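You operate a simulated robot arm through the tools that you are given. There is no shell and no other tool.

You are at the controls of a simulated robot arm. One attempt, no reset.

## Task
Put one of the slotted foam blocks from the packing table on top of the beige trackball. Stack the red small box from the short grey table on top of the brown small box. Put one of the adapters from the work table on the shelf under the corner table. Put the dry pack on top of the purple box. Close the drawer of the beige table. Open the showcase lid, put the puller on the corner table and shut the lid again. Put the foam block on the beige table away on the wall shelf over the beige keyboard. Take the yellow box and leave it on the green mat of the beige table. Take the orange box and put it on top of the silver handheld with small keys. Take the grey handheld from the repair bench and leave it in the inside of the tall carton. Put the case half on the short grey table. Do these in any order. Set down upright: slotted foam block, yellow box, orange box.

Only the result counts: the job must be done as asked and must still hold three seconds after the hand-in. Knocking over, shifting, dropping, spilling or breaking anything else fails it. Lids that push on must go on centred and level and be pressed home; caps that screw on are set level and turned clockwise until they are tight.

## Robot
A 7-joint arm with a two-finger parallel gripper on a trunk, on a base that drives. Base frame: it is fixed to the floor where the robot stands at the start and does not move with it; the origin is under the middle of the robot, x ahead of it, y to its left, z up; the surface under the hand at the start is at about z = 740. Lengths are in mm, angles in degrees, forces in N, time in s.
With the tool pointing down near the work surface it reaches from about 300 to 740 mm from the robot's upright axis, wherever it stands. Its first joint turns from -143.0 to 143.0 degrees. Places, roughly: adapter (10x6x5 cm) [-2200, 3000, 800]; beige trackball (11x9x8 cm) [-1400, 5300, 800]; case half (12x8x3 cm) [-3600, 4900, 800]; corner table [-5100, 3600, 800]; drawer of the beige table [-4300, 2300, 700]; dry pack [-1750, 1000, 750]; foam block (8x5x4 cm) [-4800, 2800, 800]; green mat of the beige table (24x17 cm) [-4440, 2520, 800]; grey handheld (8x4x14 cm) [-4600, 4600, 900]; inside of the tall carton (22x16 cm) [-1160, 4440, 780]; orange box [-5000, 3750, 500]; puller (6x4x9 cm) [-4700, 2600, 800]; purple box [-2250, 2750, 750]; shelf under the corner table [-5100, 3600, 500]; short grey table [-400, 3100, 700]; showcase lid [-4900, 3500, 900]; silver handheld with small keys (18x10x4 cm) [-1600, 100, 900]; slotted foam block (5x5x6 cm) [-900, 3600, 800]; small box [-500, 3250, 750]; wall shelf over the beige keyboard (40x22 cm) [-3580, -260, 1180]; yellow box [-5000, 3500, 500]. Payload 3 kg.
Tool frame: the origin (TCP) lies between the finger pads and is the grasp point; the fingertips stand 30 mm ahead of it; z points along the fingers, y is the line along which they close. The gripper opens to 94 mm. The fingers are 28 mm wide and 10 mm thick; the gripper's body (50 by 96 mm) begins 55 mm behind the TCP.
Orientation is told as [roll, pitch, yaw] about the base's x, y, z axes, in that order, counted from this pose: with the fingers straight down and closing along the base's y, the tool's x points along the base's -x, its y along +y and its z along -z.

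## Interface
- The arm moves only by the tool step_arm. Its argument "plan" is a list of rows, each an object (a shift or turn left out is 0, a gripper value left out holds the last) with "claw": the opening, from 0 (shut) to 1 (fully open); "offset": the shift along the base's x, y, z in units of 20 mm (1.0 is 20 mm), a list of three; "rot": the turn, a rotation vector about the base's x, y, z in units of 8 degrees (1.0 is 8 degrees), a list of three. In form: [{"claw": claw, "offset": [dx, dy, dz], "rot": [ax, ay, az]}, ...]. A call has 1 to 20 rows; each row shifts and turns the commanded pose from where the row before left it. A call with a number of a shift or a turn outside -1 to 1 is refused whole. Rows are played at 5 a second. More than 50 mm and 8.6 degrees between two rows, or a gripper value outside its range, and nothing of the call is played. Where a pose cannot be reached the arm comes as near as it can. A force on the tool above 40 N (or 10 N above the force at the start of the call, whichever is more), or a blocked arm, ends the call early, and 0.2 s more pass. The fingers move at their own pace (about 45 mm/s each) and stop on an object; they squeeze with about 25 N. The grip force told is the motor's: it shows also when the fingers shut on nothing. Time passes only in rows, and 0.2 s behind the last, so rows that do not move let the fingers close. The reply holds the time, the measured pose of the TCP, the force on the tool along the base axes, the opening and the grip force, in the units named above and with some noise, with the torque about the TCP (base axes, N m) and any sound that the robot's microphone picked up.
- Cameras (640 x 400 px; columns grow to the right, rows downward): "scene" is now at [58.8, 126.7, 1743.2]; the picture's right is [-0.18, -0.98, 0.00], its down [-0.59, 0.11, -0.80] and it looks along [0.78, -0.14, -0.60] (base axes); focal length 260 px, centre (320, 200). "wrist" rides on the gripper at [76, 14, -102] in the tool frame; the picture's right is [-0.18, 0.98, 0.00], its down [-0.75, -0.14, -0.64] and it looks along [-0.63, -0.12, 0.77] (tool axes); focal length 243 px, centre (320, 200).
- camera(camera): a new picture of that camera. The clock stands still meanwhile.
- lift_body(by): slides the trunk up (or, below 0, down) by that many mm; the arm and the scene camera ride with it, the base frame stays. It gives what a move gives, with no picture.
- roll_base(legs): drives the robot by 1 to 6 legs, each [ahead, left, turn to the left] in mm, mm and degrees, along the robot's own axes; the way and the turn of a leg run together, so that a leg with both is an arc; at most 1500 mm and 180 degrees a leg. The arm and the cameras ride along, it lands a little off, and it stops where it bumps. It gives what a move gives.
- pan_tilt(pan, tilt): turns the head with the scene camera to pan (to the left, within 143 degrees either way) and tilt (down, from -29 to 69), counted from straight ahead of the robot. It gives what a move gives.
- measure_at(camera, pixels): for up to 12 pixels [column, row] of the newest picture of that camera ("zoom" is the newest enlarged one), the place [x, y, z] in the base frame of the surface seen there, good to about 2 mm. The clock stands still meanwhile.
- zoom(camera, box): a new picture of the part [left, top, right, bottom] of that camera's present view, enlarged. The clock stands still meanwhile.
- job_done(): hands the job in; it is judged then, once.

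Unless the task says otherwise, let go and move clear before handing in.

The tools are called after "Call:" by a JSON object that holds its "op" and its "data". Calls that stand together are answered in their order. step_arm: Moves the arm, as the interface text tells. Its arguments: {"type":"object","properties":{"plan":{"type":"array","items":{"type":"object","properties":{"claw":{"type":"number"},"offset":{"type":"array","items":{"type":"number"}},"rot":{"type":"array","items":{"type":"number"}}}}}},"required":["plan"]} The other tools are called the same way: lift_body (by) slides the trunk up or down; roll_base (legs) drives the base; pan_tilt (pan, tilt) turns the head that bears the scene camera; camera (camera) takes a picture; measure_at (camera, pixels) gives the place of the surface under pixels of a picture; zoom (camera, box) takes an enlarged picture of a part of a camera's view; job_done () hands the job in.

At the start:

```text
clock: 0.0
ee_pos: [653.2, 43.9, 1019.9]
tool_rot: [-0.1, 0.1, 0.0]
contact_force: [1.4, -0.2, 0.8]
moment: [0.02, 0.06, -0.02]
opening: 93.9
gripper_force: 0.0
trunk travel left (down, up): [-175.0, 215.0]
robot x, y, heading: [4.0, 1.9, 0.0]
head pan, tilt: [-10.3, 37.0]
```

scene: 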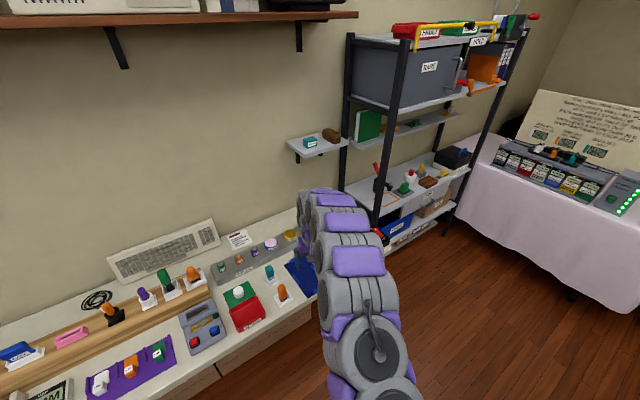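
wrist: 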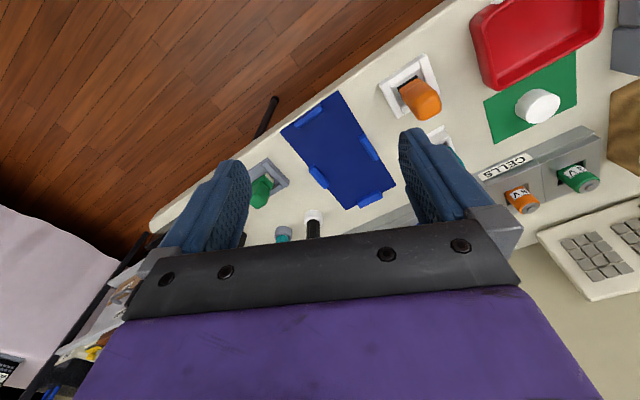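

The robot stands before a bench with the rest of the room behind it. I'll look around first by turning the head.

Call:
{"op": "pan_tilt", "data": {"pan": 100, "tilt": 20}}

Call:
{"op": "camera", "data": {"camera": "scene"}}

Call:
{"op": "pan_tilt", "data": {"pan": 143, "tilt": 15}}

Call:
{"op": "camera", "data": {"camera": "scene"}}

Call:
{"op": "pan_tilt", "data": {"pan": -143, "tilt": 20}}

Call:
{"op": "camera", "data": {"camera": "scene"}}

Call:
{"op": "pan_tilt", "data": {"pan": -90, "tilt": 30}}

Call:
{"op": "camera", "data": {"camera": "scene"}}

Call:
{"op": "pan_tilt", "data": {"pan": 50, "tilt": 25}}

Call:
{"op": "camera", "data": {"camera": "scene"}}

```text
clock: 1.9
ee_pos: [652.5, 43.1, 1022.0]
tool_rot: [0.0, -0.1, -0.1]
contact_force: [0.2, 0.8, 0.8]
moment: [-0.01, 0.0, 0.01]
opening: 94.0
gripper_force: 0.1
trunk travel left (down, up): [-175.0, 215.0]
robot x, y, heading: [-3.3, -0.4, 0.0]
head pan, tilt: [100.0, 20.0]
```

```text
taken
```

scene: 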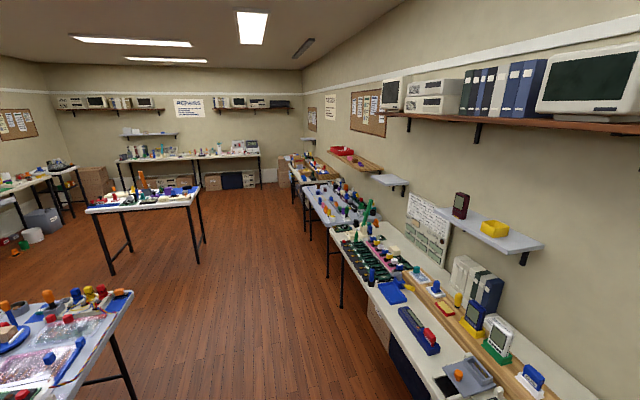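

```text
clock: 3.0
ee_pos: [651.6, 42.7, 1022.1]
tool_rot: [0.1, -0.1, -0.1]
contact_force: [0.1, -0.1, -0.2]
moment: [0.01, -0.01, 0.0]
opening: 94.1
gripper_force: 0.1
trunk travel left (down, up): [-175.0, 215.0]
robot x, y, heading: [-1.1, -0.0, 0.0]
head pan, tilt: [143.0, 15.0]
```

```text
taken
```

scene: 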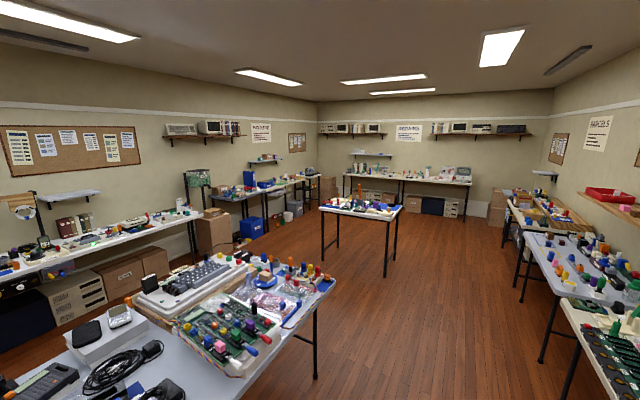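

```text
clock: 6.9
ee_pos: [652.6, 43.0, 1022.5]
tool_rot: [0.0, -0.1, 0.0]
contact_force: [-0.5, -0.5, -0.3]
moment: [0.0, 0.01, 0.0]
opening: 94.1
gripper_force: 0.0
trunk travel left (down, up): [-175.0, 215.0]
robot x, y, heading: [-2.5, -2.8, 0.0]
head pan, tilt: [-143.0, 20.0]
```

```text
taken
```

scene: 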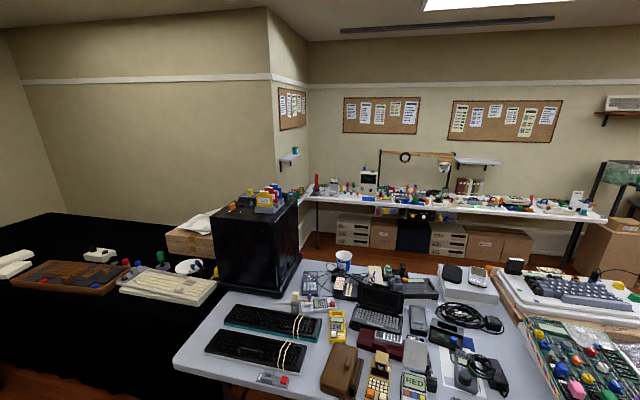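

```text
clock: 8.1
ee_pos: [652.2, 43.4, 1023.5]
tool_rot: [0.0, -0.1, -0.1]
contact_force: [0.2, -0.9, -0.2]
moment: [-0.01, -0.01, 0.0]
opening: 94.0
gripper_force: 0.0
trunk travel left (down, up): [-175.0, 215.0]
robot x, y, heading: [1.5, 3.1, 0.2]
head pan, tilt: [-90.0, 30.0]
```

```text
taken
```

scene: 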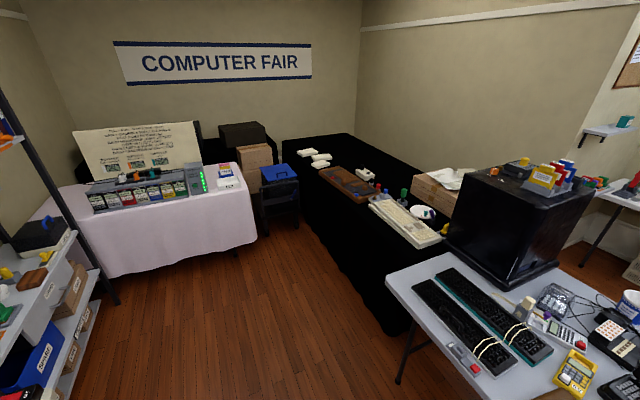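

```text
clock: 10.4
ee_pos: [652.7, 44.3, 1021.8]
tool_rot: [0.1, 0.0, 0.0]
contact_force: [0.0, 0.3, 0.4]
moment: [-0.01, 0.0, -0.01]
opening: 94.1
gripper_force: 0.1
trunk travel left (down, up): [-175.0, 215.0]
robot x, y, heading: [-1.3, 0.9, 0.0]
head pan, tilt: [50.0, 25.0]
```

```text
taken
```

scene: 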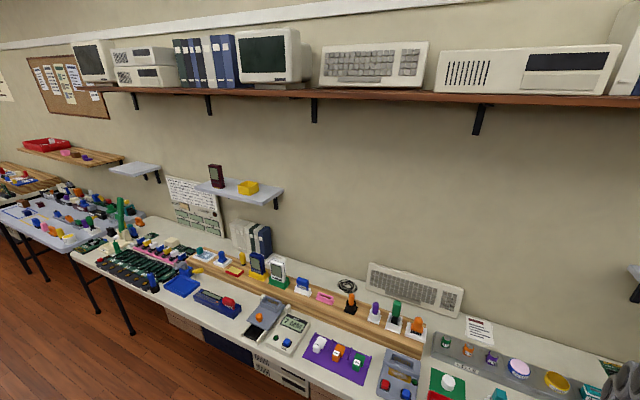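

I see the room layout: benches along the walls, a table island behind me, and others farther off. I'll measure table edges to map out drive lanes.

Call:
{"op": "pan_tilt", "data": {"pan": 143, "tilt": 30}}

Call:
{"op": "camera", "data": {"camera": "scene"}}

```text
clock: 12.0
ee_pos: [651.5, 43.7, 1021.7]
tool_rot: [0.0, -0.1, 0.1]
contact_force: [0.0, 0.6, 0.0]
moment: [0.01, -0.01, 0.02]
opening: 94.1
gripper_force: 0.0
trunk travel left (down, up): [-175.0, 215.0]
robot x, y, heading: [-0.2, 0.7, 0.2]
head pan, tilt: [143.0, 30.0]
```

```text
taken
```

scene: 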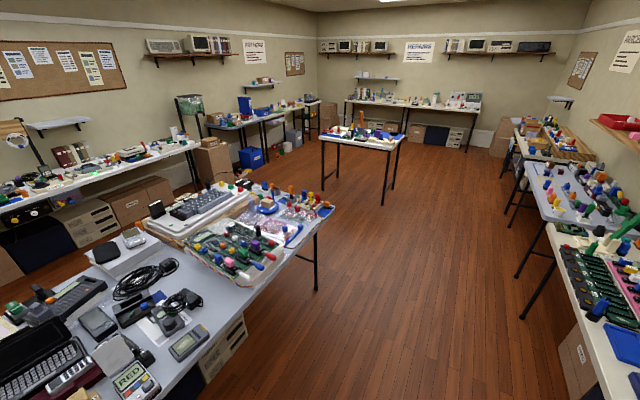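

Call:
{"op": "measure_at", "data": {"camera": "scene", "pixels": [[332, 207], [318, 291], [382, 205], [405, 138], [346, 100], [478, 110], [200, 140], [185, 192], [325, 188], [515, 278], [555, 225], [605, 398]]}}

Call:
{"op": "measure_at", "data": {"camera": "scene", "pixels": [[262, 165], [300, 145], [465, 150], [500, 155], [522, 320], [512, 212], [502, 178], [322, 140], [395, 150], [410, 300], [180, 120], [240, 118]]}}

```text
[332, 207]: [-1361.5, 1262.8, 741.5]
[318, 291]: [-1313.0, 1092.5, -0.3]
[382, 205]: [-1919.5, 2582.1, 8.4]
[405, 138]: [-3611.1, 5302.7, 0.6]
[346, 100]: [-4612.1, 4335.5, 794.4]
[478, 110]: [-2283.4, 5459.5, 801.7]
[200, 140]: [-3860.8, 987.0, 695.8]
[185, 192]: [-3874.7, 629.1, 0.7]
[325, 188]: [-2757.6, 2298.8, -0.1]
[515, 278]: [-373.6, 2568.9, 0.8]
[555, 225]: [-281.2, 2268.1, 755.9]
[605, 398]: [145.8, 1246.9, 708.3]
```

```text
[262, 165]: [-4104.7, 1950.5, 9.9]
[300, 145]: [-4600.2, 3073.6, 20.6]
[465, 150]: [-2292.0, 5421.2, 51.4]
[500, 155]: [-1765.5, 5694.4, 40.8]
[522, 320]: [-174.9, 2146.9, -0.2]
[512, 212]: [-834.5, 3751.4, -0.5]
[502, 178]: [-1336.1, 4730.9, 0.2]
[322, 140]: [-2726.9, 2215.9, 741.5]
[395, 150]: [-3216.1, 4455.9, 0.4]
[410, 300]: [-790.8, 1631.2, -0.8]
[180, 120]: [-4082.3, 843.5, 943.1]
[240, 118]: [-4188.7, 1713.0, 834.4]
```

The room is turned about 24° from the base frame, with an aisle about 1.3 m wide here. I'll tuck the arm in before driving.

Call:
{"op": "step_arm", "data": {"plan": [{"offset": [-1, 0, 0.5]}, {"offset": [-1, 0, 0.5]}, {"offset": [-1, 0, 0.5]}, {"offset": [-1, 0, 0.5]}, {"offset": [-1, 0, 0.5]}, {"offset": [-1, 0, 0.5]}, {"offset": [-1, 0, 0.5]}, {"offset": [-1, 0, 0.5]}, {"offset": [-1, 0, 0.5]}, {"offset": [-1, 0, 0.5]}, {"offset": [-1, 0, 0]}, {"offset": [-1, 0, 0]}, {"offset": [-1, 0, 0]}, {"offset": [-1, 0, 0]}]}}

Call:
{"op": "pan_tilt", "data": {"pan": 0, "tilt": 69}}

Call:
{"op": "camera", "data": {"camera": "scene"}}

Call:
{"op": "pan_tilt", "data": {"pan": 120, "tilt": 69}}

Call:
{"op": "camera", "data": {"camera": "scene"}}

```text
clock: 15.0
ee_pos: [371.2, 42.2, 1124.1]
tool_rot: [-0.2, -0.1, -0.1]
contact_force: [-0.9, -0.5, 0.1]
moment: [0.01, -0.03, 0.0]
opening: 93.8
gripper_force: 0.0
trunk travel left (down, up): [-175.0, 215.0]
robot x, y, heading: [-0.7, -1.2, -0.0]
head pan, tilt: [143.0, 30.0]
```

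```text
clock: 17.3
ee_pos: [372.4, 43.3, 1124.4]
tool_rot: [0.0, -0.2, -0.1]
contact_force: [0.0, 1.3, 0.5]
moment: [0.01, 0.01, 0.02]
opening: 94.3
gripper_force: 0.1
trunk travel left (down, up): [-175.0, 215.0]
robot x, y, heading: [1.2, -0.6, 0.2]
head pan, tilt: [0.0, 68.8]
```

```text
taken
```

scene: 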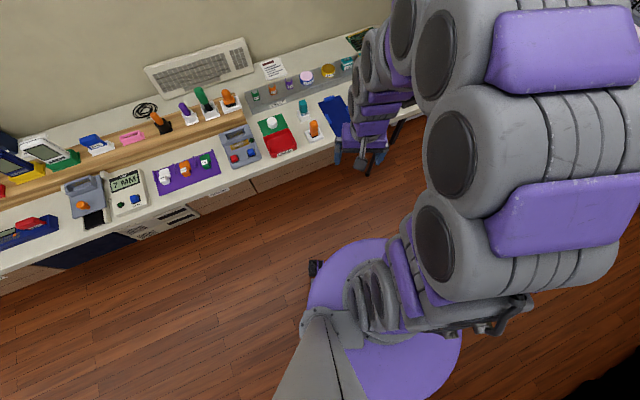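

```text
clock: 19.3
ee_pos: [371.6, 42.9, 1125.0]
tool_rot: [0.0, -0.1, -0.1]
contact_force: [-0.6, 0.0, 0.1]
moment: [0.01, -0.03, 0.03]
opening: 94.0
gripper_force: 0.1
trunk travel left (down, up): [-175.0, 215.0]
robot x, y, heading: [1.8, 2.7, -0.2]
head pan, tilt: [120.0, 68.8]
```

```text
taken
```

scene: 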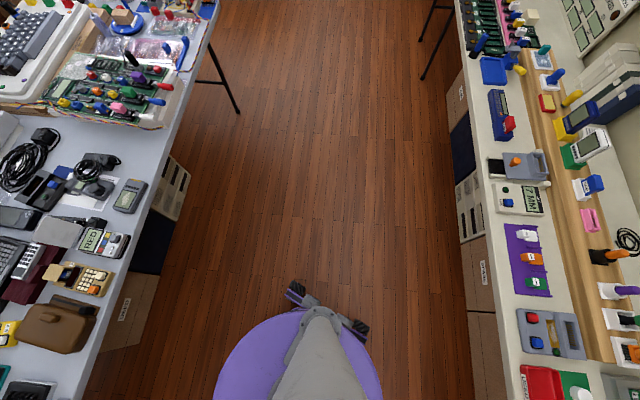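

Call:
{"op": "measure_at", "data": {"camera": "scene", "pixels": [[215, 385], [380, 390], [300, 312], [295, 290], [355, 325], [205, 40], [150, 230], [110, 330], [465, 100], [478, 230], [490, 330], [190, 165]]}}

Call:
{"op": "measure_at", "data": {"camera": "scene", "pixels": [[220, 5], [240, 112], [422, 40], [422, 78], [140, 20], [165, 50], [60, 330], [110, 10], [455, 5]]}}

```text
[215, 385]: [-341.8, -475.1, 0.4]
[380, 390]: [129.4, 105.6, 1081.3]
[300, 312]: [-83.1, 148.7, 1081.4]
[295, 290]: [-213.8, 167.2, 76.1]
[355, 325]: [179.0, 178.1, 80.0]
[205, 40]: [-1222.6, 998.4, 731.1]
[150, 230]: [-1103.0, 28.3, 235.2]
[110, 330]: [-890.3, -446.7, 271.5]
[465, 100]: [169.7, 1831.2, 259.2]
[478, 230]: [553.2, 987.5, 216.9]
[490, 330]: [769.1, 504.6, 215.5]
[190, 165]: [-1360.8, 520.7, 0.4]
```

```text
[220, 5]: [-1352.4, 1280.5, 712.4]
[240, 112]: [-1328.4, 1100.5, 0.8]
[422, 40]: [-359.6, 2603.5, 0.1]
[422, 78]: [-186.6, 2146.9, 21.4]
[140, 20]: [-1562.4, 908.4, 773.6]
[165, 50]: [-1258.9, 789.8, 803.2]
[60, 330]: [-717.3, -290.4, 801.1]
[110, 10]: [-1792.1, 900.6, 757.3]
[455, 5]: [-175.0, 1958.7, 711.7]
```

The base is small (casters at about ±200 mm). Now let me look at the dry-pack end of the island table.

Call:
{"op": "pan_tilt", "data": {"pan": 143, "tilt": 42}}

Call:
{"op": "zoom", "data": {"camera": "scene", "box": [160, 60, 380, 200]}}

Call:
{"op": "zoom", "data": {"camera": "scene", "box": [0, 100, 260, 390]}}

```text
clock: 20.2
ee_pos: [372.4, 43.7, 1123.4]
tool_rot: [0.0, -0.1, 0.0]
contact_force: [0.8, 0.0, 0.0]
moment: [0.02, 0.04, 0.02]
opening: 94.0
gripper_force: 0.0
trunk travel left (down, up): [-175.0, 215.0]
robot x, y, heading: [-0.2, 0.8, -0.3]
head pan, tilt: [143.0, 42.0]
```

```text
2.86 times, centred on (270, 130) of scene
```

zoom: 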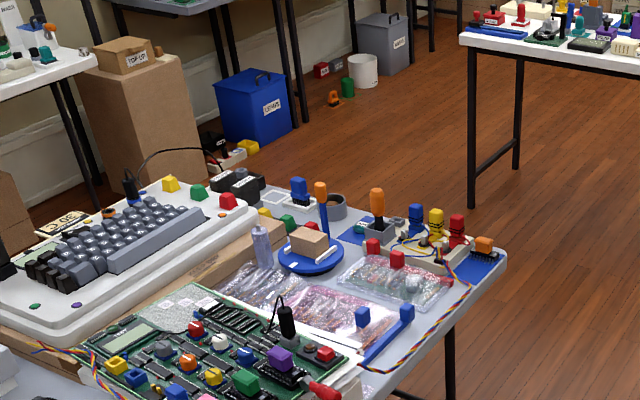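

```text
1.38 times, centred on (130, 245) of scene
```

zoom: 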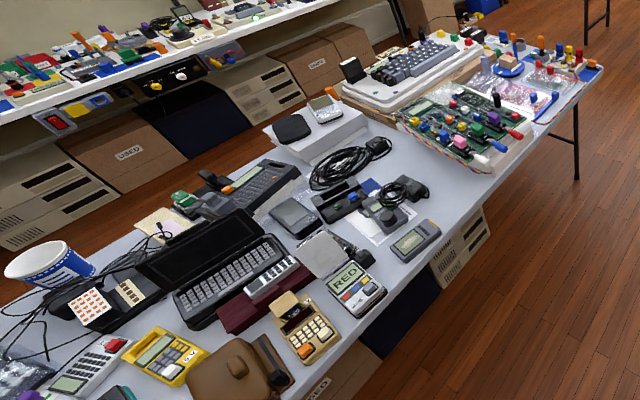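

Call:
{"op": "zoom", "data": {"camera": "scene", "box": [220, 110, 350, 192]}}

Call:
{"op": "measure_at", "data": {"camera": "zoom", "pixels": [[225, 168], [235, 200], [130, 180], [150, 260], [235, 320], [420, 235], [470, 255], [75, 230]]}}

```text
4.88 times, centred on (285, 151) of scene
```

zoom: 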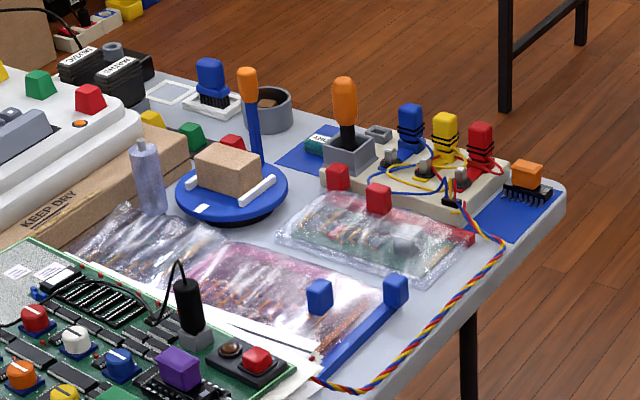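

```text
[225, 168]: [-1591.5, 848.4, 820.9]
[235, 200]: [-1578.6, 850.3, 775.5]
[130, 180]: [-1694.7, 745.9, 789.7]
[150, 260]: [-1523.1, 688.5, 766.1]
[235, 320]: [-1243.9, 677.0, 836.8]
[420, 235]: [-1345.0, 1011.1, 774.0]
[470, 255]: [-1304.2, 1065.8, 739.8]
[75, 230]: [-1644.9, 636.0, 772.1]
```

Call:
{"op": "measure_at", "data": {"camera": "zoom", "pixels": [[120, 70], [80, 60], [208, 80], [175, 95], [320, 140], [268, 105], [230, 142], [190, 130], [152, 118]]}}

Call:
{"op": "zoom", "data": {"camera": "scene", "box": [225, 110, 275, 142]}}

Call:
{"op": "zoom", "data": {"camera": "scene", "box": [260, 120, 310, 152]}}

```text
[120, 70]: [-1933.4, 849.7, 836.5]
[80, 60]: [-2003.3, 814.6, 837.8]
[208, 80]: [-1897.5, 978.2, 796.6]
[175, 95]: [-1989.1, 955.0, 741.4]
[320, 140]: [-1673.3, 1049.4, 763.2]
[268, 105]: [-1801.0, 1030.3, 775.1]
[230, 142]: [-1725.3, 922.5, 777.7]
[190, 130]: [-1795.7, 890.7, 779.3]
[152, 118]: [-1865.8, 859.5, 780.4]
```

```text
12.50 times, centred on (250, 126) of scene
```

zoom: 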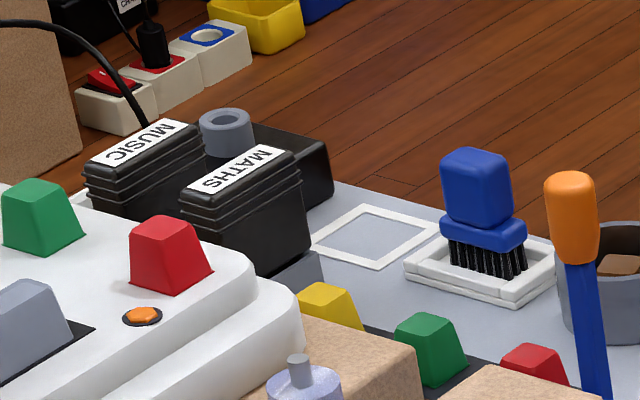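

```text
12.50 times, centred on (285, 136) of scene
```

zoom: 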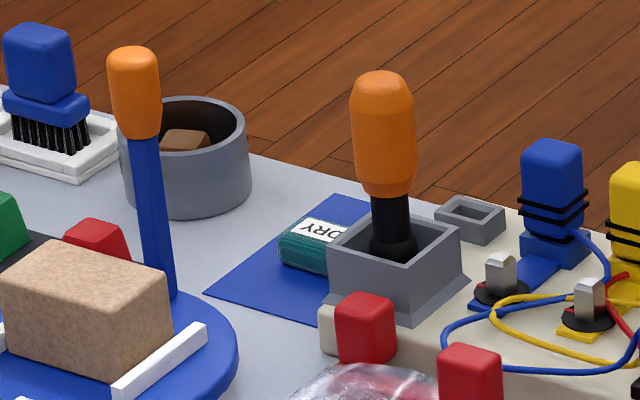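

The dry pack is the teal cylinder labelled "DRY" on the blue mat at about (-1673, 1049, 763), near the far end of the island table. I'll drive up the aisle to that end.

Call:
{"op": "roll_base", "data": {"legs": [[0, 0, 114.7], [1200, 0, 0], [1150, 0, 0]]}}

Call:
{"op": "pan_tilt", "data": {"pan": 30, "tilt": 35}}

Call:
{"op": "camera", "data": {"camera": "scene"}}

Call:
{"op": "pan_tilt", "data": {"pan": -50, "tilt": 35}}

Call:
{"op": "camera", "data": {"camera": "scene"}}

```text
clock: 36.5
ee_pos: [-1148.1, 2463.5, 1124.1]
tool_rot: [0.0, 0.0, 114.9]
contact_force: [-0.5, -0.1, 1.1]
moment: [-0.01, -0.02, 0.04]
opening: 94.0
gripper_force: 0.1
trunk travel left (down, up): [-175.0, 215.0]
robot x, y, heading: [-954.1, 2144.4, 114.7]
head pan, tilt: [143.0, 42.0]
```

```text
clock: 38.4
ee_pos: [-1148.4, 2462.3, 1124.0]
tool_rot: [0.0, -0.1, 114.9]
contact_force: [0.3, 0.3, -0.5]
moment: [0.03, 0.0, 0.01]
opening: 93.9
gripper_force: 0.0
trunk travel left (down, up): [-175.0, 215.0]
robot x, y, heading: [-952.7, 2142.5, 114.8]
head pan, tilt: [30.0, 35.0]
```

```text
taken
```

scene: 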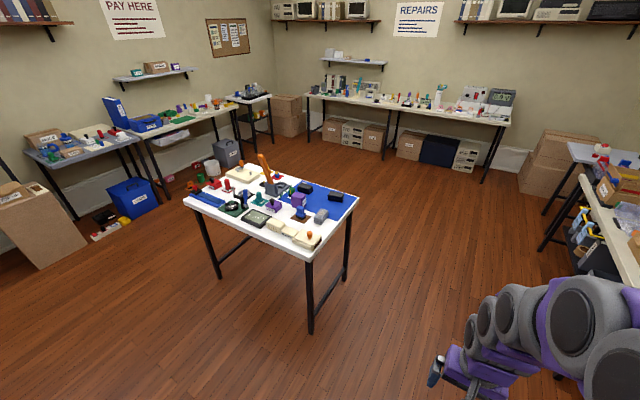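

```text
clock: 40.0
ee_pos: [-1147.7, 2462.9, 1124.7]
tool_rot: [0.0, -0.1, 115.0]
contact_force: [0.5, -0.4, 0.3]
moment: [-0.02, -0.01, -0.03]
opening: 94.1
gripper_force: 0.1
trunk travel left (down, up): [-175.0, 215.0]
robot x, y, heading: [-952.0, 2141.9, 115.0]
head pan, tilt: [-50.0, 35.0]
```

```text
taken
```

scene: 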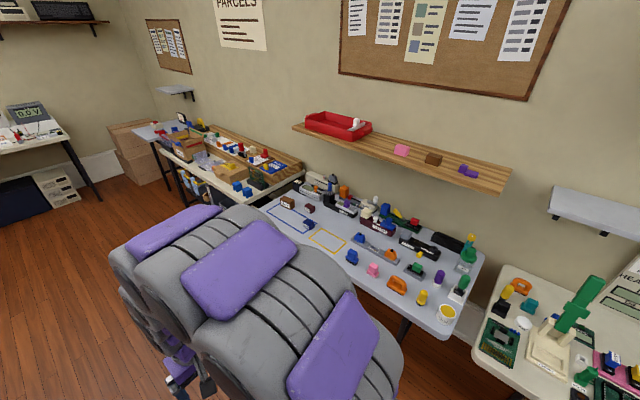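

The way between the island and work table is clear. I'll strafe left and turn to face the dry-pack end of the island.

Call:
{"op": "roll_base", "data": {"legs": [[0, 1111, 0], [0, 0, 180], [130, 0, 0]]}}

Call:
{"op": "pan_tilt", "data": {"pan": 0, "tilt": 50}}

Call:
{"op": "camera", "data": {"camera": "scene"}}

Call:
{"op": "camera", "data": {"camera": "wrist"}}

```text
clock: 54.1
ee_pos: [-1719.7, 1239.5, 1123.9]
tool_rot: [0.1, 0.0, -63.1]
contact_force: [0.0, 0.4, -0.1]
moment: [-0.01, -0.01, 0.0]
opening: 94.1
gripper_force: 0.0
trunk travel left (down, up): [-175.0, 215.0]
robot x, y, heading: [-1930.2, 1553.9, -63.2]
head pan, tilt: [-50.0, 35.0]
```

```text
clock: 55.3
ee_pos: [-1721.5, 1240.8, 1123.5]
tool_rot: [0.0, -0.1, -63.0]
contact_force: [0.1, 0.2, 0.5]
moment: [0.01, -0.01, -0.01]
opening: 94.1
gripper_force: 0.1
trunk travel left (down, up): [-175.0, 215.0]
robot x, y, heading: [-1925.8, 1554.4, -62.9]
head pan, tilt: [0.0, 50.0]
```

```text
taken
```

scene: 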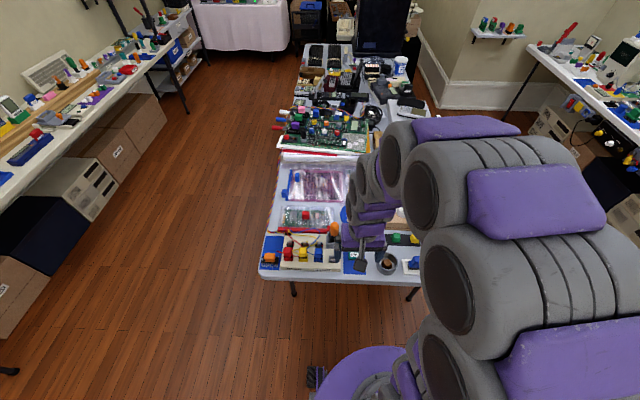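

```text
taken
```

wrist: 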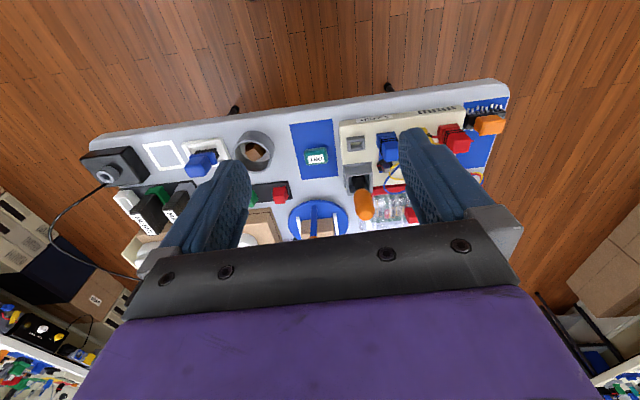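

The dry pack shows at wrist pixel (316,157) on the blue mat. I'll zoom and measure it.

Call:
{"op": "zoom", "data": {"camera": "wrist", "box": [270, 110, 370, 190]}}

Call:
{"op": "measure_at", "data": {"camera": "wrist", "pixels": [[316, 157], [304, 155], [328, 153], [316, 130], [345, 185], [360, 142], [390, 88], [295, 83]]}}

```text
5.00 times, centred on (320, 150) of wrist
```

zoom: 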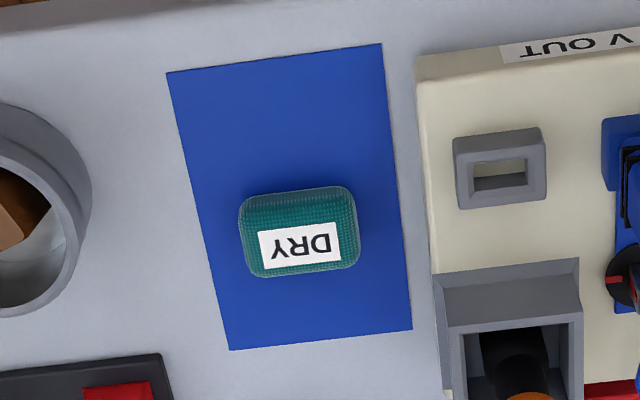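

```text
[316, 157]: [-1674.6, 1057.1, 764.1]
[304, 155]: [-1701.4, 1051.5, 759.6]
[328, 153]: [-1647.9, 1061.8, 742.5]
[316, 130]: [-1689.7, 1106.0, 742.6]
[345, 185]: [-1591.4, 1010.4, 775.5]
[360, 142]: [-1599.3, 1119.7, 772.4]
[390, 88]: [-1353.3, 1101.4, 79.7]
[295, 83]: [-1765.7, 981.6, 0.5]
```

Call:
{"op": "measure_at", "data": {"camera": "zoom", "pixels": [[246, 230], [354, 230], [300, 193], [300, 270], [300, 215], [250, 205], [350, 195], [265, 272], [350, 265]]}}

```text
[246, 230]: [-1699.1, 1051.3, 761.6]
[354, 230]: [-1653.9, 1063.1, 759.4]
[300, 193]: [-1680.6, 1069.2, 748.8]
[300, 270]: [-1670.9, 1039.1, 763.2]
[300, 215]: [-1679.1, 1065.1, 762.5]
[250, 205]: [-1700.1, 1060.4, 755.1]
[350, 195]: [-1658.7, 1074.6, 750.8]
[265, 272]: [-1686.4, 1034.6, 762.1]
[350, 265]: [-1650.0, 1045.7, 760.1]
```

Call:
{"op": "measure_at", "data": {"camera": "zoom", "pixels": [[428, 200], [424, 100], [442, 275], [440, 330], [575, 262], [500, 350]]}}

Call:
{"op": "measure_at", "data": {"camera": "wrist", "pixels": [[364, 205], [364, 215], [358, 195], [371, 205], [318, 210], [318, 222]]}}

```text
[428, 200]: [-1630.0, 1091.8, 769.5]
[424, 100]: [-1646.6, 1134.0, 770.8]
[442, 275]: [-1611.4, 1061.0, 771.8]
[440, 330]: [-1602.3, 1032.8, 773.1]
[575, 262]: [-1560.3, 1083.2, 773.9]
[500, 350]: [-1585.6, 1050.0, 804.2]
```

```text
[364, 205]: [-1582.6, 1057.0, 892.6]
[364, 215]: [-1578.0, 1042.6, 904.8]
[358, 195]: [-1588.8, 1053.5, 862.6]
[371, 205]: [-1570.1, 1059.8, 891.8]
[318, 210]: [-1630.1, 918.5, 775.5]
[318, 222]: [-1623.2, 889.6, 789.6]
```

Pack centre is about (-1676,1053), long axis near 15°, and the joystick clears the gripper by about 30 mm. I'll move over it, turn to yaw -75, and descend partway.

Call:
{"op": "step_arm", "data": {"plan": [{"claw": 0.75, "offset": [0.22, -0.935, 0], "rot": [0, 0, -0.155]}, {"offset": [0.22, -0.935, 0], "rot": [0, 0, -0.155]}, {"offset": [0.22, -0.935, 0], "rot": [0, 0, -0.155]}, {"offset": [0.22, -0.935, 0], "rot": [0, 0, -0.155]}, {"offset": [0.22, -0.935, 0], "rot": [0, 0, -0.155]}, {"offset": [0.22, -0.935, 0], "rot": [0, 0, -0.155]}, {"offset": [0.22, -0.935, 0], "rot": [0, 0, -0.155]}, {"offset": [0.22, -0.935, 0], "rot": [0, 0, -0.155]}, {"offset": [0.22, -0.935, 0], "rot": [0, 0, -0.155]}, {"offset": [0.22, -0.935, 0], "rot": [0, 0, -0.155]}, {"offset": [0, 0, -1]}, {"offset": [0, 0, -1]}, {"offset": [0, 0, -1]}, {"offset": [0, 0, -1]}, {"offset": [0, 0, -1]}, {"offset": [0, 0, -1]}, {"offset": [0, 0, -1]}, {"offset": [0, 0, -1]}, {"offset": [0, 0, -1]}, {"offset": [0, 0, -1]}]}}

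Call:
{"op": "camera", "data": {"camera": "wrist"}}

```text
clock: 59.5
ee_pos: [-1676.7, 1055.0, 922.0]
tool_rot: [0.0, -0.2, -75.5]
contact_force: [0.0, 0.1, 0.2]
moment: [0.01, -0.01, 0.0]
opening: 70.6
gripper_force: 0.1
trunk travel left (down, up): [-175.0, 215.0]
robot x, y, heading: [-1931.3, 1558.4, -63.3]
head pan, tilt: [0.0, 50.0]
```

```text
taken
```

wrist: 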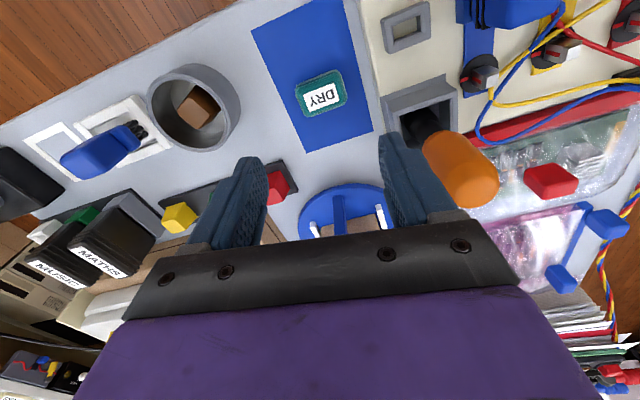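

The pack sits at wrist pixel (320,97), right where the straight-down projection falls. Descending to grasp.

Call:
{"op": "step_arm", "data": {"plan": [{"offset": [0, 0, -1]}, {"offset": [0, 0, -1]}, {"offset": [0, 0, -1]}, {"offset": [0, 0, -1]}, {"offset": [0, 0, -1]}, {"offset": [0, 0, -1]}, {"offset": [0, -0.05, -0.8]}, {"offset": [0, -0.05, -0.5]}, {}, {"claw": 0.3}, {"claw": 0.3}, {"claw": 0.3}]}}

Call:
{"op": "camera", "data": {"camera": "wrist"}}

```text
clock: 62.1
ee_pos: [-1677.8, 1053.2, 777.4]
tool_rot: [0.0, -0.2, -75.5]
contact_force: [-0.1, -0.8, 0.7]
moment: [-0.01, -0.04, 0.01]
opening: 53.3
gripper_force: 24.6
trunk travel left (down, up): [-175.0, 215.0]
robot x, y, heading: [-1930.7, 1552.5, -63.2]
head pan, tilt: [0.0, 50.0]
```

```text
taken
```

wrist: 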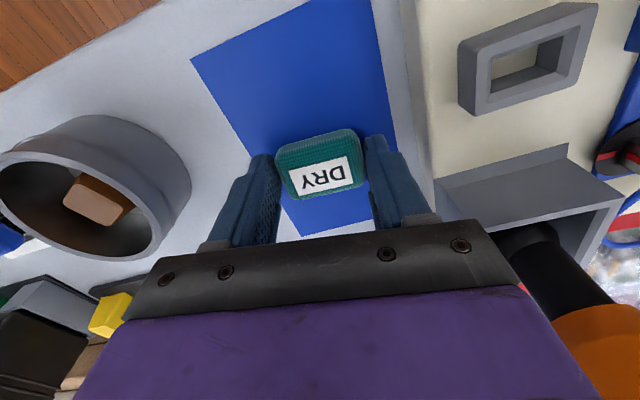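

Gripped at 53 mm with 25 N. Lifting and tucking back.

Call:
{"op": "step_arm", "data": {"plan": [{"offset": [0, 0, 1]}, {"offset": [0, 0, 1]}, {"offset": [0, 0, 1]}, {"offset": [0, 0, 1]}, {"offset": [0, 0, 1]}, {"offset": [0, 0, 1]}, {"offset": [0, 0, 1]}, {"offset": [0, 0, 1]}, {"offset": [0, 0, 1]}, {"offset": [0, 0, 1]}, {"offset": [-0.22, 0.935, 0.5]}, {"offset": [-0.22, 0.935, 0.5]}, {"offset": [-0.22, 0.935, 0.5]}, {"offset": [-0.22, 0.935, 0.5]}, {"offset": [-0.22, 0.935, 0.5]}, {"offset": [-0.22, 0.935, 0.5]}, {"offset": [-0.22, 0.935, 0.5]}, {"offset": [-0.22, 0.935, 0.5]}, {"offset": [-0.22, 0.935, 0.5]}, {"offset": [-0.22, 0.935, 0.5]}]}}

Call:
{"op": "pan_tilt", "data": {"pan": 120, "tilt": 45}}

Call:
{"op": "camera", "data": {"camera": "scene"}}

```text
clock: 66.3
ee_pos: [-1721.9, 1240.5, 1079.1]
tool_rot: [0.0, -0.2, -75.4]
contact_force: [-0.4, -0.3, -0.4]
moment: [-0.02, -0.01, 0.01]
opening: 52.2
gripper_force: 24.8
trunk travel left (down, up): [-175.0, 215.0]
robot x, y, heading: [-1927.4, 1551.5, -63.0]
head pan, tilt: [0.0, 50.0]
```

```text
clock: 68.3
ee_pos: [-1723.2, 1239.7, 1077.5]
tool_rot: [-0.1, -0.2, -75.5]
contact_force: [0.1, -1.2, -0.7]
moment: [0.02, 0.0, 0.0]
opening: 51.5
gripper_force: 25.1
trunk travel left (down, up): [-175.0, 215.0]
robot x, y, heading: [-1930.5, 1555.0, -63.0]
head pan, tilt: [120.0, 45.0]
```

```text
taken
```

scene: 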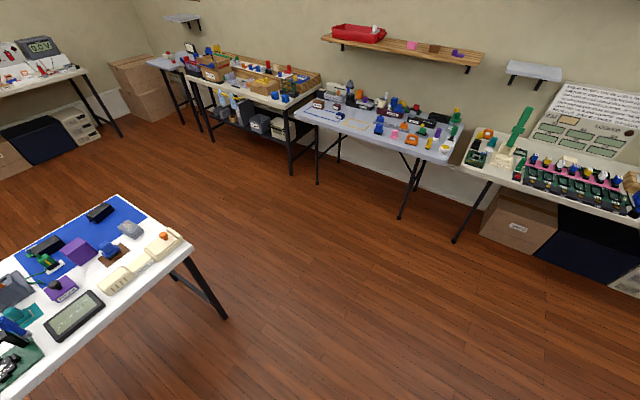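

Call:
{"op": "zoom", "data": {"camera": "scene", "box": [0, 190, 200, 370]}}

Call:
{"op": "measure_at", "data": {"camera": "scene", "pixels": [[80, 248], [62, 288], [47, 246], [100, 212], [110, 250], [131, 229], [192, 250], [122, 195], [75, 316]]}}

```text
2.22 times, centred on (100, 280) of scene
```

zoom: 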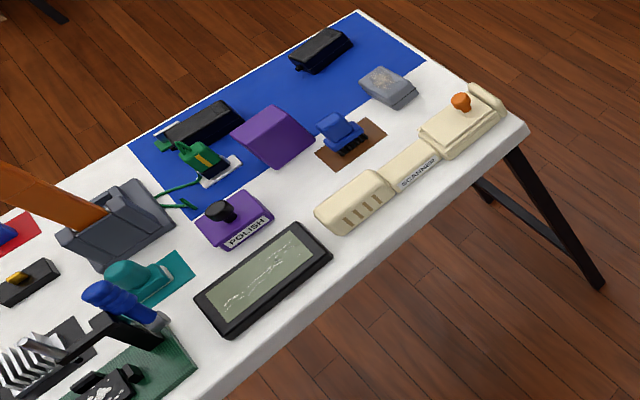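

```text
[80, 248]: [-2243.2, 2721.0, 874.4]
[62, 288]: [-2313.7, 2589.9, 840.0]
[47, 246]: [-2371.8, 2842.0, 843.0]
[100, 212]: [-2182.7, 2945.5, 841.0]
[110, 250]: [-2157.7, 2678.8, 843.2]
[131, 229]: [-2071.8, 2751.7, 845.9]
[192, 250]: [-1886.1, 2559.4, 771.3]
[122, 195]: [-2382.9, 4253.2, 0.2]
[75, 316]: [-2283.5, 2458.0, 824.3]
```

The purple box is at about (-2243,2721) with its top near z 874, toward the right-hand end of the work table. I'll drive there facing the table.

Call:
{"op": "roll_base", "data": {"legs": [[0, 0, 178], [620, -234, 0]]}}

Call:
{"op": "pan_tilt", "data": {"pan": 0, "tilt": 50}}

Call:
{"op": "camera", "data": {"camera": "scene"}}

Call:
{"op": "camera", "data": {"camera": "wrist"}}

```text
clock: 79.1
ee_pos: [-2143.8, 2527.1, 1077.9]
tool_rot: [-0.2, -0.1, 101.2]
contact_force: [-0.3, 1.8, -0.8]
moment: [0.01, 0.0, -0.01]
opening: 50.9
gripper_force: 24.9
trunk travel left (down, up): [-175.0, 215.0]
robot x, y, heading: [-1954.5, 2205.1, 113.7]
head pan, tilt: [120.0, 45.0]
```

```text
clock: 81.1
ee_pos: [-2140.8, 2527.0, 1078.6]
tool_rot: [-0.1, -0.1, 101.2]
contact_force: [-0.3, 0.0, 0.8]
moment: [-0.01, 0.0, -0.01]
opening: 50.7
gripper_force: 25.2
trunk travel left (down, up): [-175.0, 215.0]
robot x, y, heading: [-1959.0, 2201.7, 113.8]
head pan, tilt: [0.0, 50.0]
```

```text
taken
```

scene: 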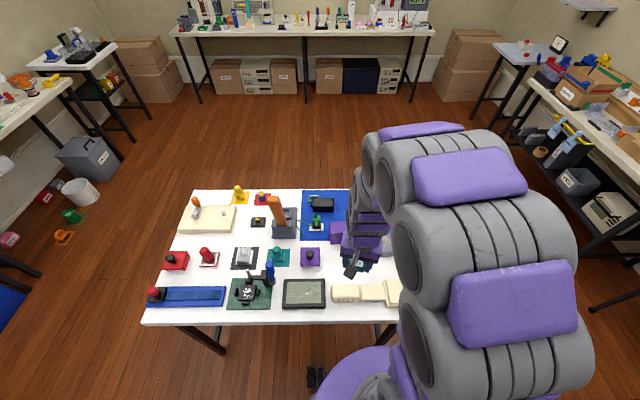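

```text
taken
```

wrist: 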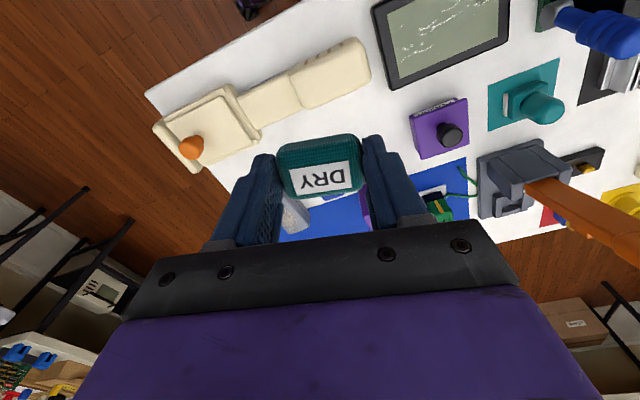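

Call:
{"op": "zoom", "data": {"camera": "scene", "box": [290, 185, 390, 285]}}

Call:
{"op": "measure_at", "data": {"camera": "zoom", "pixels": [[190, 170], [160, 150], [220, 150], [160, 185], [200, 195], [150, 220], [235, 180], [130, 60], [200, 85]]}}

```text
4.00 times, centred on (340, 235) of scene
```

zoom: 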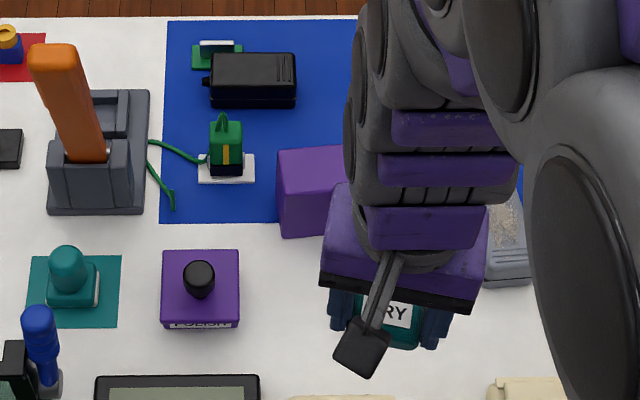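

```text
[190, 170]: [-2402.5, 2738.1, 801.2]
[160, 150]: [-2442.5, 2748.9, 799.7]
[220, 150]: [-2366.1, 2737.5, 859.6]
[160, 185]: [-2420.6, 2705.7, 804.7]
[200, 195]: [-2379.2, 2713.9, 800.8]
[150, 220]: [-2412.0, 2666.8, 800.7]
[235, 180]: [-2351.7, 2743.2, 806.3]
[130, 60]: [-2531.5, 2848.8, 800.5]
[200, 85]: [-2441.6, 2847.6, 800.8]
```

Call:
{"op": "measure_at", "data": {"camera": "zoom", "pixels": [[284, 156], [338, 150], [283, 182], [330, 182], [310, 165], [300, 225], [250, 75], [215, 75], [292, 75], [255, 57], [255, 90], [252, 103]]}}

```text
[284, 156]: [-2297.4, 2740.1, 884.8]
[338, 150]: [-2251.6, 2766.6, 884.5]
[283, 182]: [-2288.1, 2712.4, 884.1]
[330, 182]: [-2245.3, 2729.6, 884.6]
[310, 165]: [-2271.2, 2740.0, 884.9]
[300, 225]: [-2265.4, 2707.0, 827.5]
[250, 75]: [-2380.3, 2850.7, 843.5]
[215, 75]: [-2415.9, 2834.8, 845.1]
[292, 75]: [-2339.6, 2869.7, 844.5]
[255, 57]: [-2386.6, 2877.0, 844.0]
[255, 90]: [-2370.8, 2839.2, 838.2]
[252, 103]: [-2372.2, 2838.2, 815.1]
```

The purple box top is at z 884.7, partly hidden by the arm. I'll shift the hand to the right to uncover it.

Call:
{"op": "step_arm", "data": {"plan": [{"offset": [0.9, 0.4, 0]}, {"offset": [0.9, 0.4, 0]}, {"offset": [0.9, 0.4, 0]}, {"offset": [0.9, 0.4, 0]}, {"offset": [0.9, 0.4, 0]}, {"offset": [0.9, 0.4, 0]}, {"offset": [0.9, 0.4, 0]}, {"offset": [0.9, 0.4, 0]}]}}

Call:
{"op": "zoom", "data": {"camera": "scene", "box": [280, 185, 440, 285]}}

```text
clock: 82.9
ee_pos: [-1994.9, 2590.6, 1077.9]
tool_rot: [0.1, -0.1, 101.2]
contact_force: [-0.8, -1.0, -0.7]
moment: [-0.02, 0.02, 0.03]
opening: 50.9
gripper_force: 24.4
trunk travel left (down, up): [-175.0, 215.0]
robot x, y, heading: [-1952.1, 2199.8, 113.5]
head pan, tilt: [0.0, 50.0]
```

```text
4.00 times, centred on (360, 235) of scene
```

zoom: 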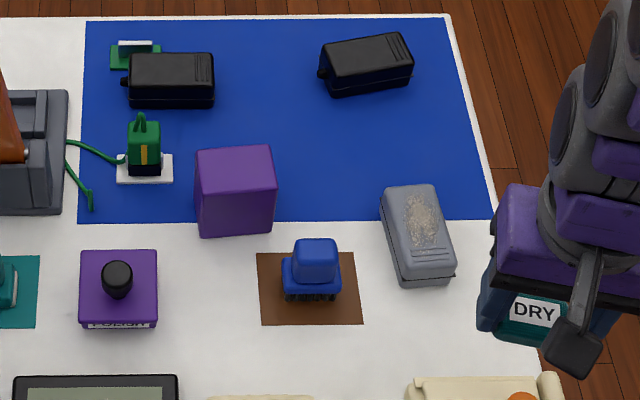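

Call:
{"op": "measure_at", "data": {"camera": "zoom", "pixels": [[200, 155], [266, 148], [205, 188], [270, 181], [236, 168], [323, 70], [330, 90], [405, 45], [410, 70], [365, 60], [322, 48]]}}

```text
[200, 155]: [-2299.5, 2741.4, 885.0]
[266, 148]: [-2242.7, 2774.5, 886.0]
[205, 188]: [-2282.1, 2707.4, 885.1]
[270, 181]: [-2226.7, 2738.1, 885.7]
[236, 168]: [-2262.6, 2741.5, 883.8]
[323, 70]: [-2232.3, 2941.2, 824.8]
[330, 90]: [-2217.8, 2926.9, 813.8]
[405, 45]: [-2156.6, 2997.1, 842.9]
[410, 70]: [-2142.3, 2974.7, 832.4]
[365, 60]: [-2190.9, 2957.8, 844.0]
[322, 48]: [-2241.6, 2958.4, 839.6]
```

Box top centre is about (-2263,2740) with its axes near 29°. I'll bring the pack over it, turned 18°, and lower it.

Call:
{"op": "step_arm", "data": {"plan": [{"offset": [-0.893, 0.497, 0], "rot": [0, 0, 0.15]}, {"offset": [-0.893, 0.497, 0], "rot": [0, 0, 0.15]}, {"offset": [-0.893, 0.497, 0], "rot": [0, 0, 0.15]}, {"offset": [-0.893, 0.497, 0], "rot": [0, 0, 0.15]}, {"offset": [-0.893, 0.497, 0], "rot": [0, 0, 0.15]}, {"offset": [-0.893, 0.497, 0], "rot": [0, 0, 0.15]}, {"offset": [-0.893, 0.497, 0], "rot": [0, 0, 0.15]}, {"offset": [-0.893, 0.497, 0], "rot": [0, 0, 0.15]}, {"offset": [-0.893, 0.497, 0], "rot": [0, 0, 0.15]}, {"offset": [-0.893, 0.497, 0], "rot": [0, 0, 0.15]}, {"offset": [-0.893, 0.497, 0], "rot": [0, 0, 0.15]}, {"offset": [-0.893, 0.497, 0], "rot": [0, 0, 0.15]}, {"offset": [-0.893, 0.497, 0], "rot": [0, 0, 0.15]}, {"offset": [-0.893, 0.497, 0], "rot": [0, 0, 0.15]}, {"offset": [-0.893, 0.497, 0], "rot": [0, 0, 0.15]}, {"offset": [0, 0, -1]}, {"offset": [0, 0, -1]}, {"offset": [0, 0, -1]}, {"offset": [0, 0, -1]}, {"offset": [0, 0, -1]}]}}

Call:
{"op": "camera", "data": {"camera": "wrist"}}

```text
clock: 87.1
ee_pos: [-2265.9, 2739.9, 977.4]
tool_rot: [0.0, -0.1, 119.1]
contact_force: [-0.3, 0.7, -0.6]
moment: [0.0, -0.01, -0.02]
opening: 50.8
gripper_force: 24.9
trunk travel left (down, up): [-175.0, 215.0]
robot x, y, heading: [-1956.7, 2202.1, 113.6]
head pan, tilt: [0.0, 50.0]
```

```text
taken
```

wrist: 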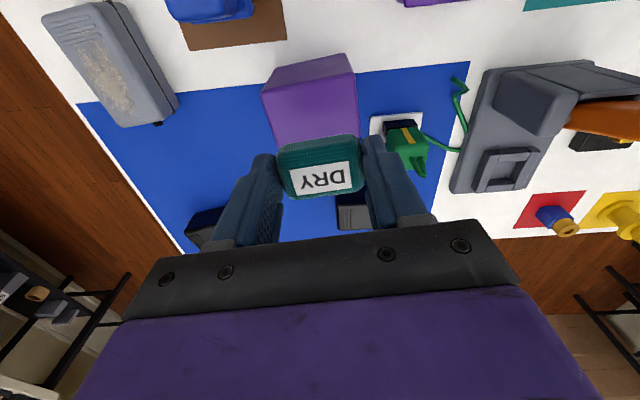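

Call:
{"op": "measure_at", "data": {"camera": "wrist", "pixels": [[264, 92], [350, 76], [275, 135], [353, 130], [310, 110], [310, 70]]}}

```text
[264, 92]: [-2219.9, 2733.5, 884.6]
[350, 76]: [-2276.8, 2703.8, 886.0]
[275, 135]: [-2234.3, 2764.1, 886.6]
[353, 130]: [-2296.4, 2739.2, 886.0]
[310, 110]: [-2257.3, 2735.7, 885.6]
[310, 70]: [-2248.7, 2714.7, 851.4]
```

Aligned over the box top; lowering the last 55 mm and releasing.

Call:
{"op": "step_arm", "data": {"plan": [{"offset": [0.2, -0.1, -1]}, {"offset": [0, 0, -1]}, {"offset": [0, 0, -0.5]}, {"offset": [0, 0, -0.25]}, {}, {"claw": 0.72}, {}, {}, {"offset": [0, 0, 0.5]}, {"offset": [0, 0, 1]}, {"offset": [0, 0, 1]}, {"offset": [0, 0, 1]}, {"offset": [0, 0, 1]}, {"offset": [0, 0, 1]}]}}

Call:
{"op": "camera", "data": {"camera": "wrist"}}

```text
clock: 90.1
ee_pos: [-2261.4, 2737.1, 1032.9]
tool_rot: [0.0, -0.2, 119.3]
contact_force: [0.3, -0.3, 0.4]
moment: [0.0, -0.01, -0.01]
opening: 67.3
gripper_force: 0.0
trunk travel left (down, up): [-175.0, 215.0]
robot x, y, heading: [-1953.1, 2203.5, 113.2]
head pan, tilt: [0.0, 50.0]
```

```text
taken
```

wrist: 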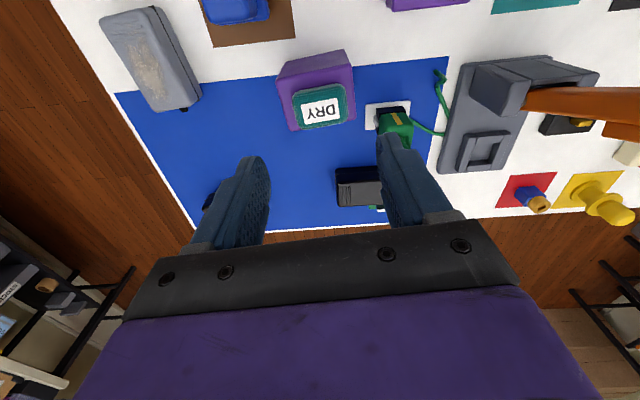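

Call:
{"op": "zoom", "data": {"camera": "wrist", "box": [260, 40, 380, 140]}}

Call:
{"op": "measure_at", "data": {"camera": "wrist", "pixels": [[320, 105], [298, 110], [344, 105], [320, 90], [320, 125], [286, 78], [347, 66], [292, 128], [352, 118]]}}

```text
4.00 times, centred on (320, 90) of wrist
```

zoom: 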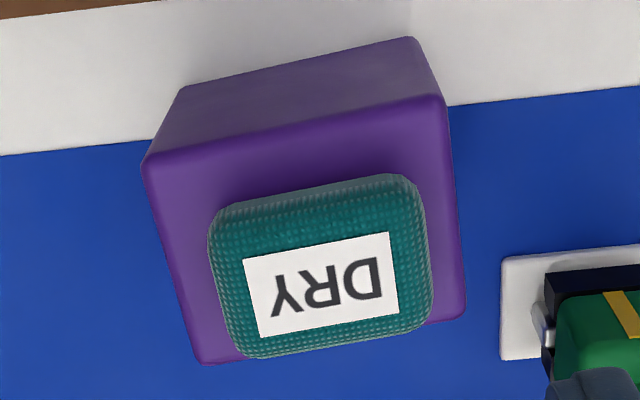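

```text
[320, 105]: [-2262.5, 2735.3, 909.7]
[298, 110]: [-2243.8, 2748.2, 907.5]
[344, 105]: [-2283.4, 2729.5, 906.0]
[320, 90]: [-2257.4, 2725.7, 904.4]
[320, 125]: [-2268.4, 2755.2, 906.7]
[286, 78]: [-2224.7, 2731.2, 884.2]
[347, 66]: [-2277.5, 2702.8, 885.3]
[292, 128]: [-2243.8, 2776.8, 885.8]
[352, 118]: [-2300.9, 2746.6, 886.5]
```

The dry pack is centred on the purple box. Next I need to understand the corner table's shelf geometry before choosing how to grasp the adapter.

Call:
{"op": "pan_tilt", "data": {"pan": 40, "tilt": 15}}

Call:
{"op": "camera", "data": {"camera": "scene"}}

Call:
{"op": "zoom", "data": {"camera": "scene", "box": [270, 140, 430, 240]}}

```text
clock: 91.2
ee_pos: [-2262.3, 2736.9, 1032.4]
tool_rot: [-0.1, 0.0, 119.2]
contact_force: [-0.6, 0.2, -0.4]
moment: [-0.03, 0.03, -0.01]
opening: 67.7
gripper_force: 0.0
trunk travel left (down, up): [-175.0, 215.0]
robot x, y, heading: [-1954.5, 2206.8, 113.8]
head pan, tilt: [40.0, 15.0]
```

```text
taken
```

scene: 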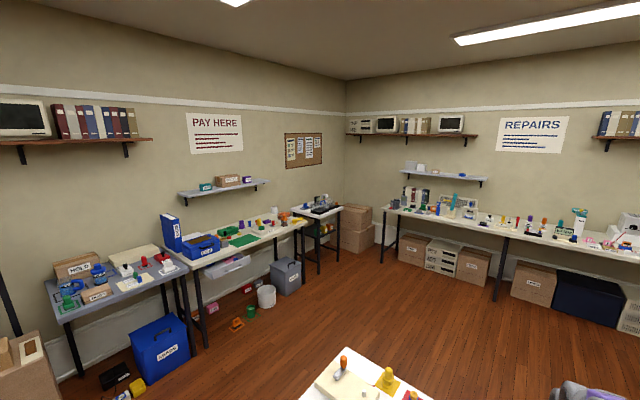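

```text
4.00 times, centred on (350, 190) of scene
```

zoom: 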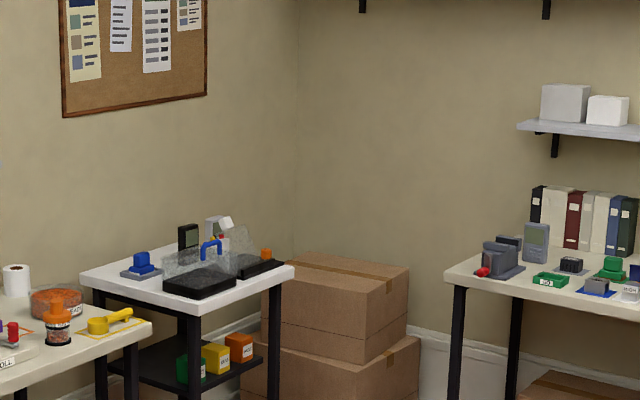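

Call:
{"op": "zoom", "data": {"camera": "scene", "box": [285, 188, 349, 228]}}

Call:
{"op": "zoom", "data": {"camera": "scene", "box": [296, 212, 360, 252]}}

Call:
{"op": "zoom", "data": {"camera": "scene", "box": [190, 200, 318, 280]}}

```text
10.00 times, centred on (317, 208) of scene
```

zoom: 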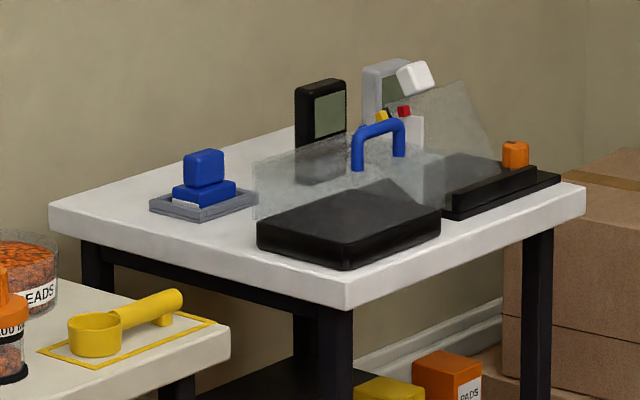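

```text
10.00 times, centred on (328, 232) of scene
```

zoom: 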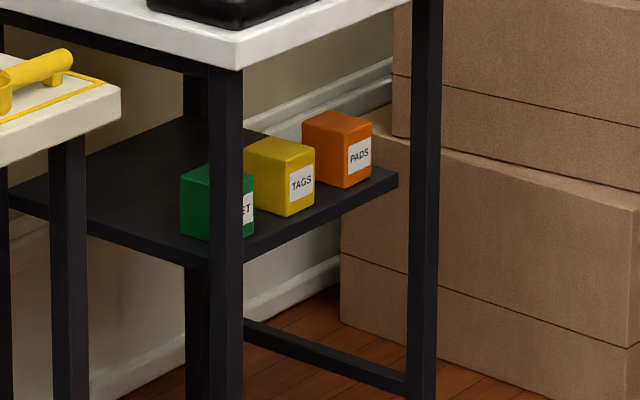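

```text
5.00 times, centred on (254, 240) of scene
```

zoom: 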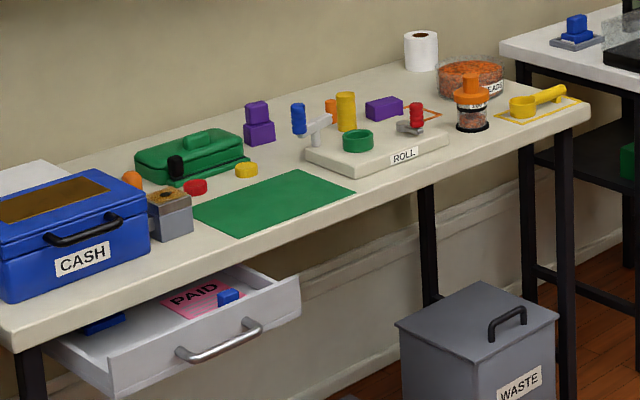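

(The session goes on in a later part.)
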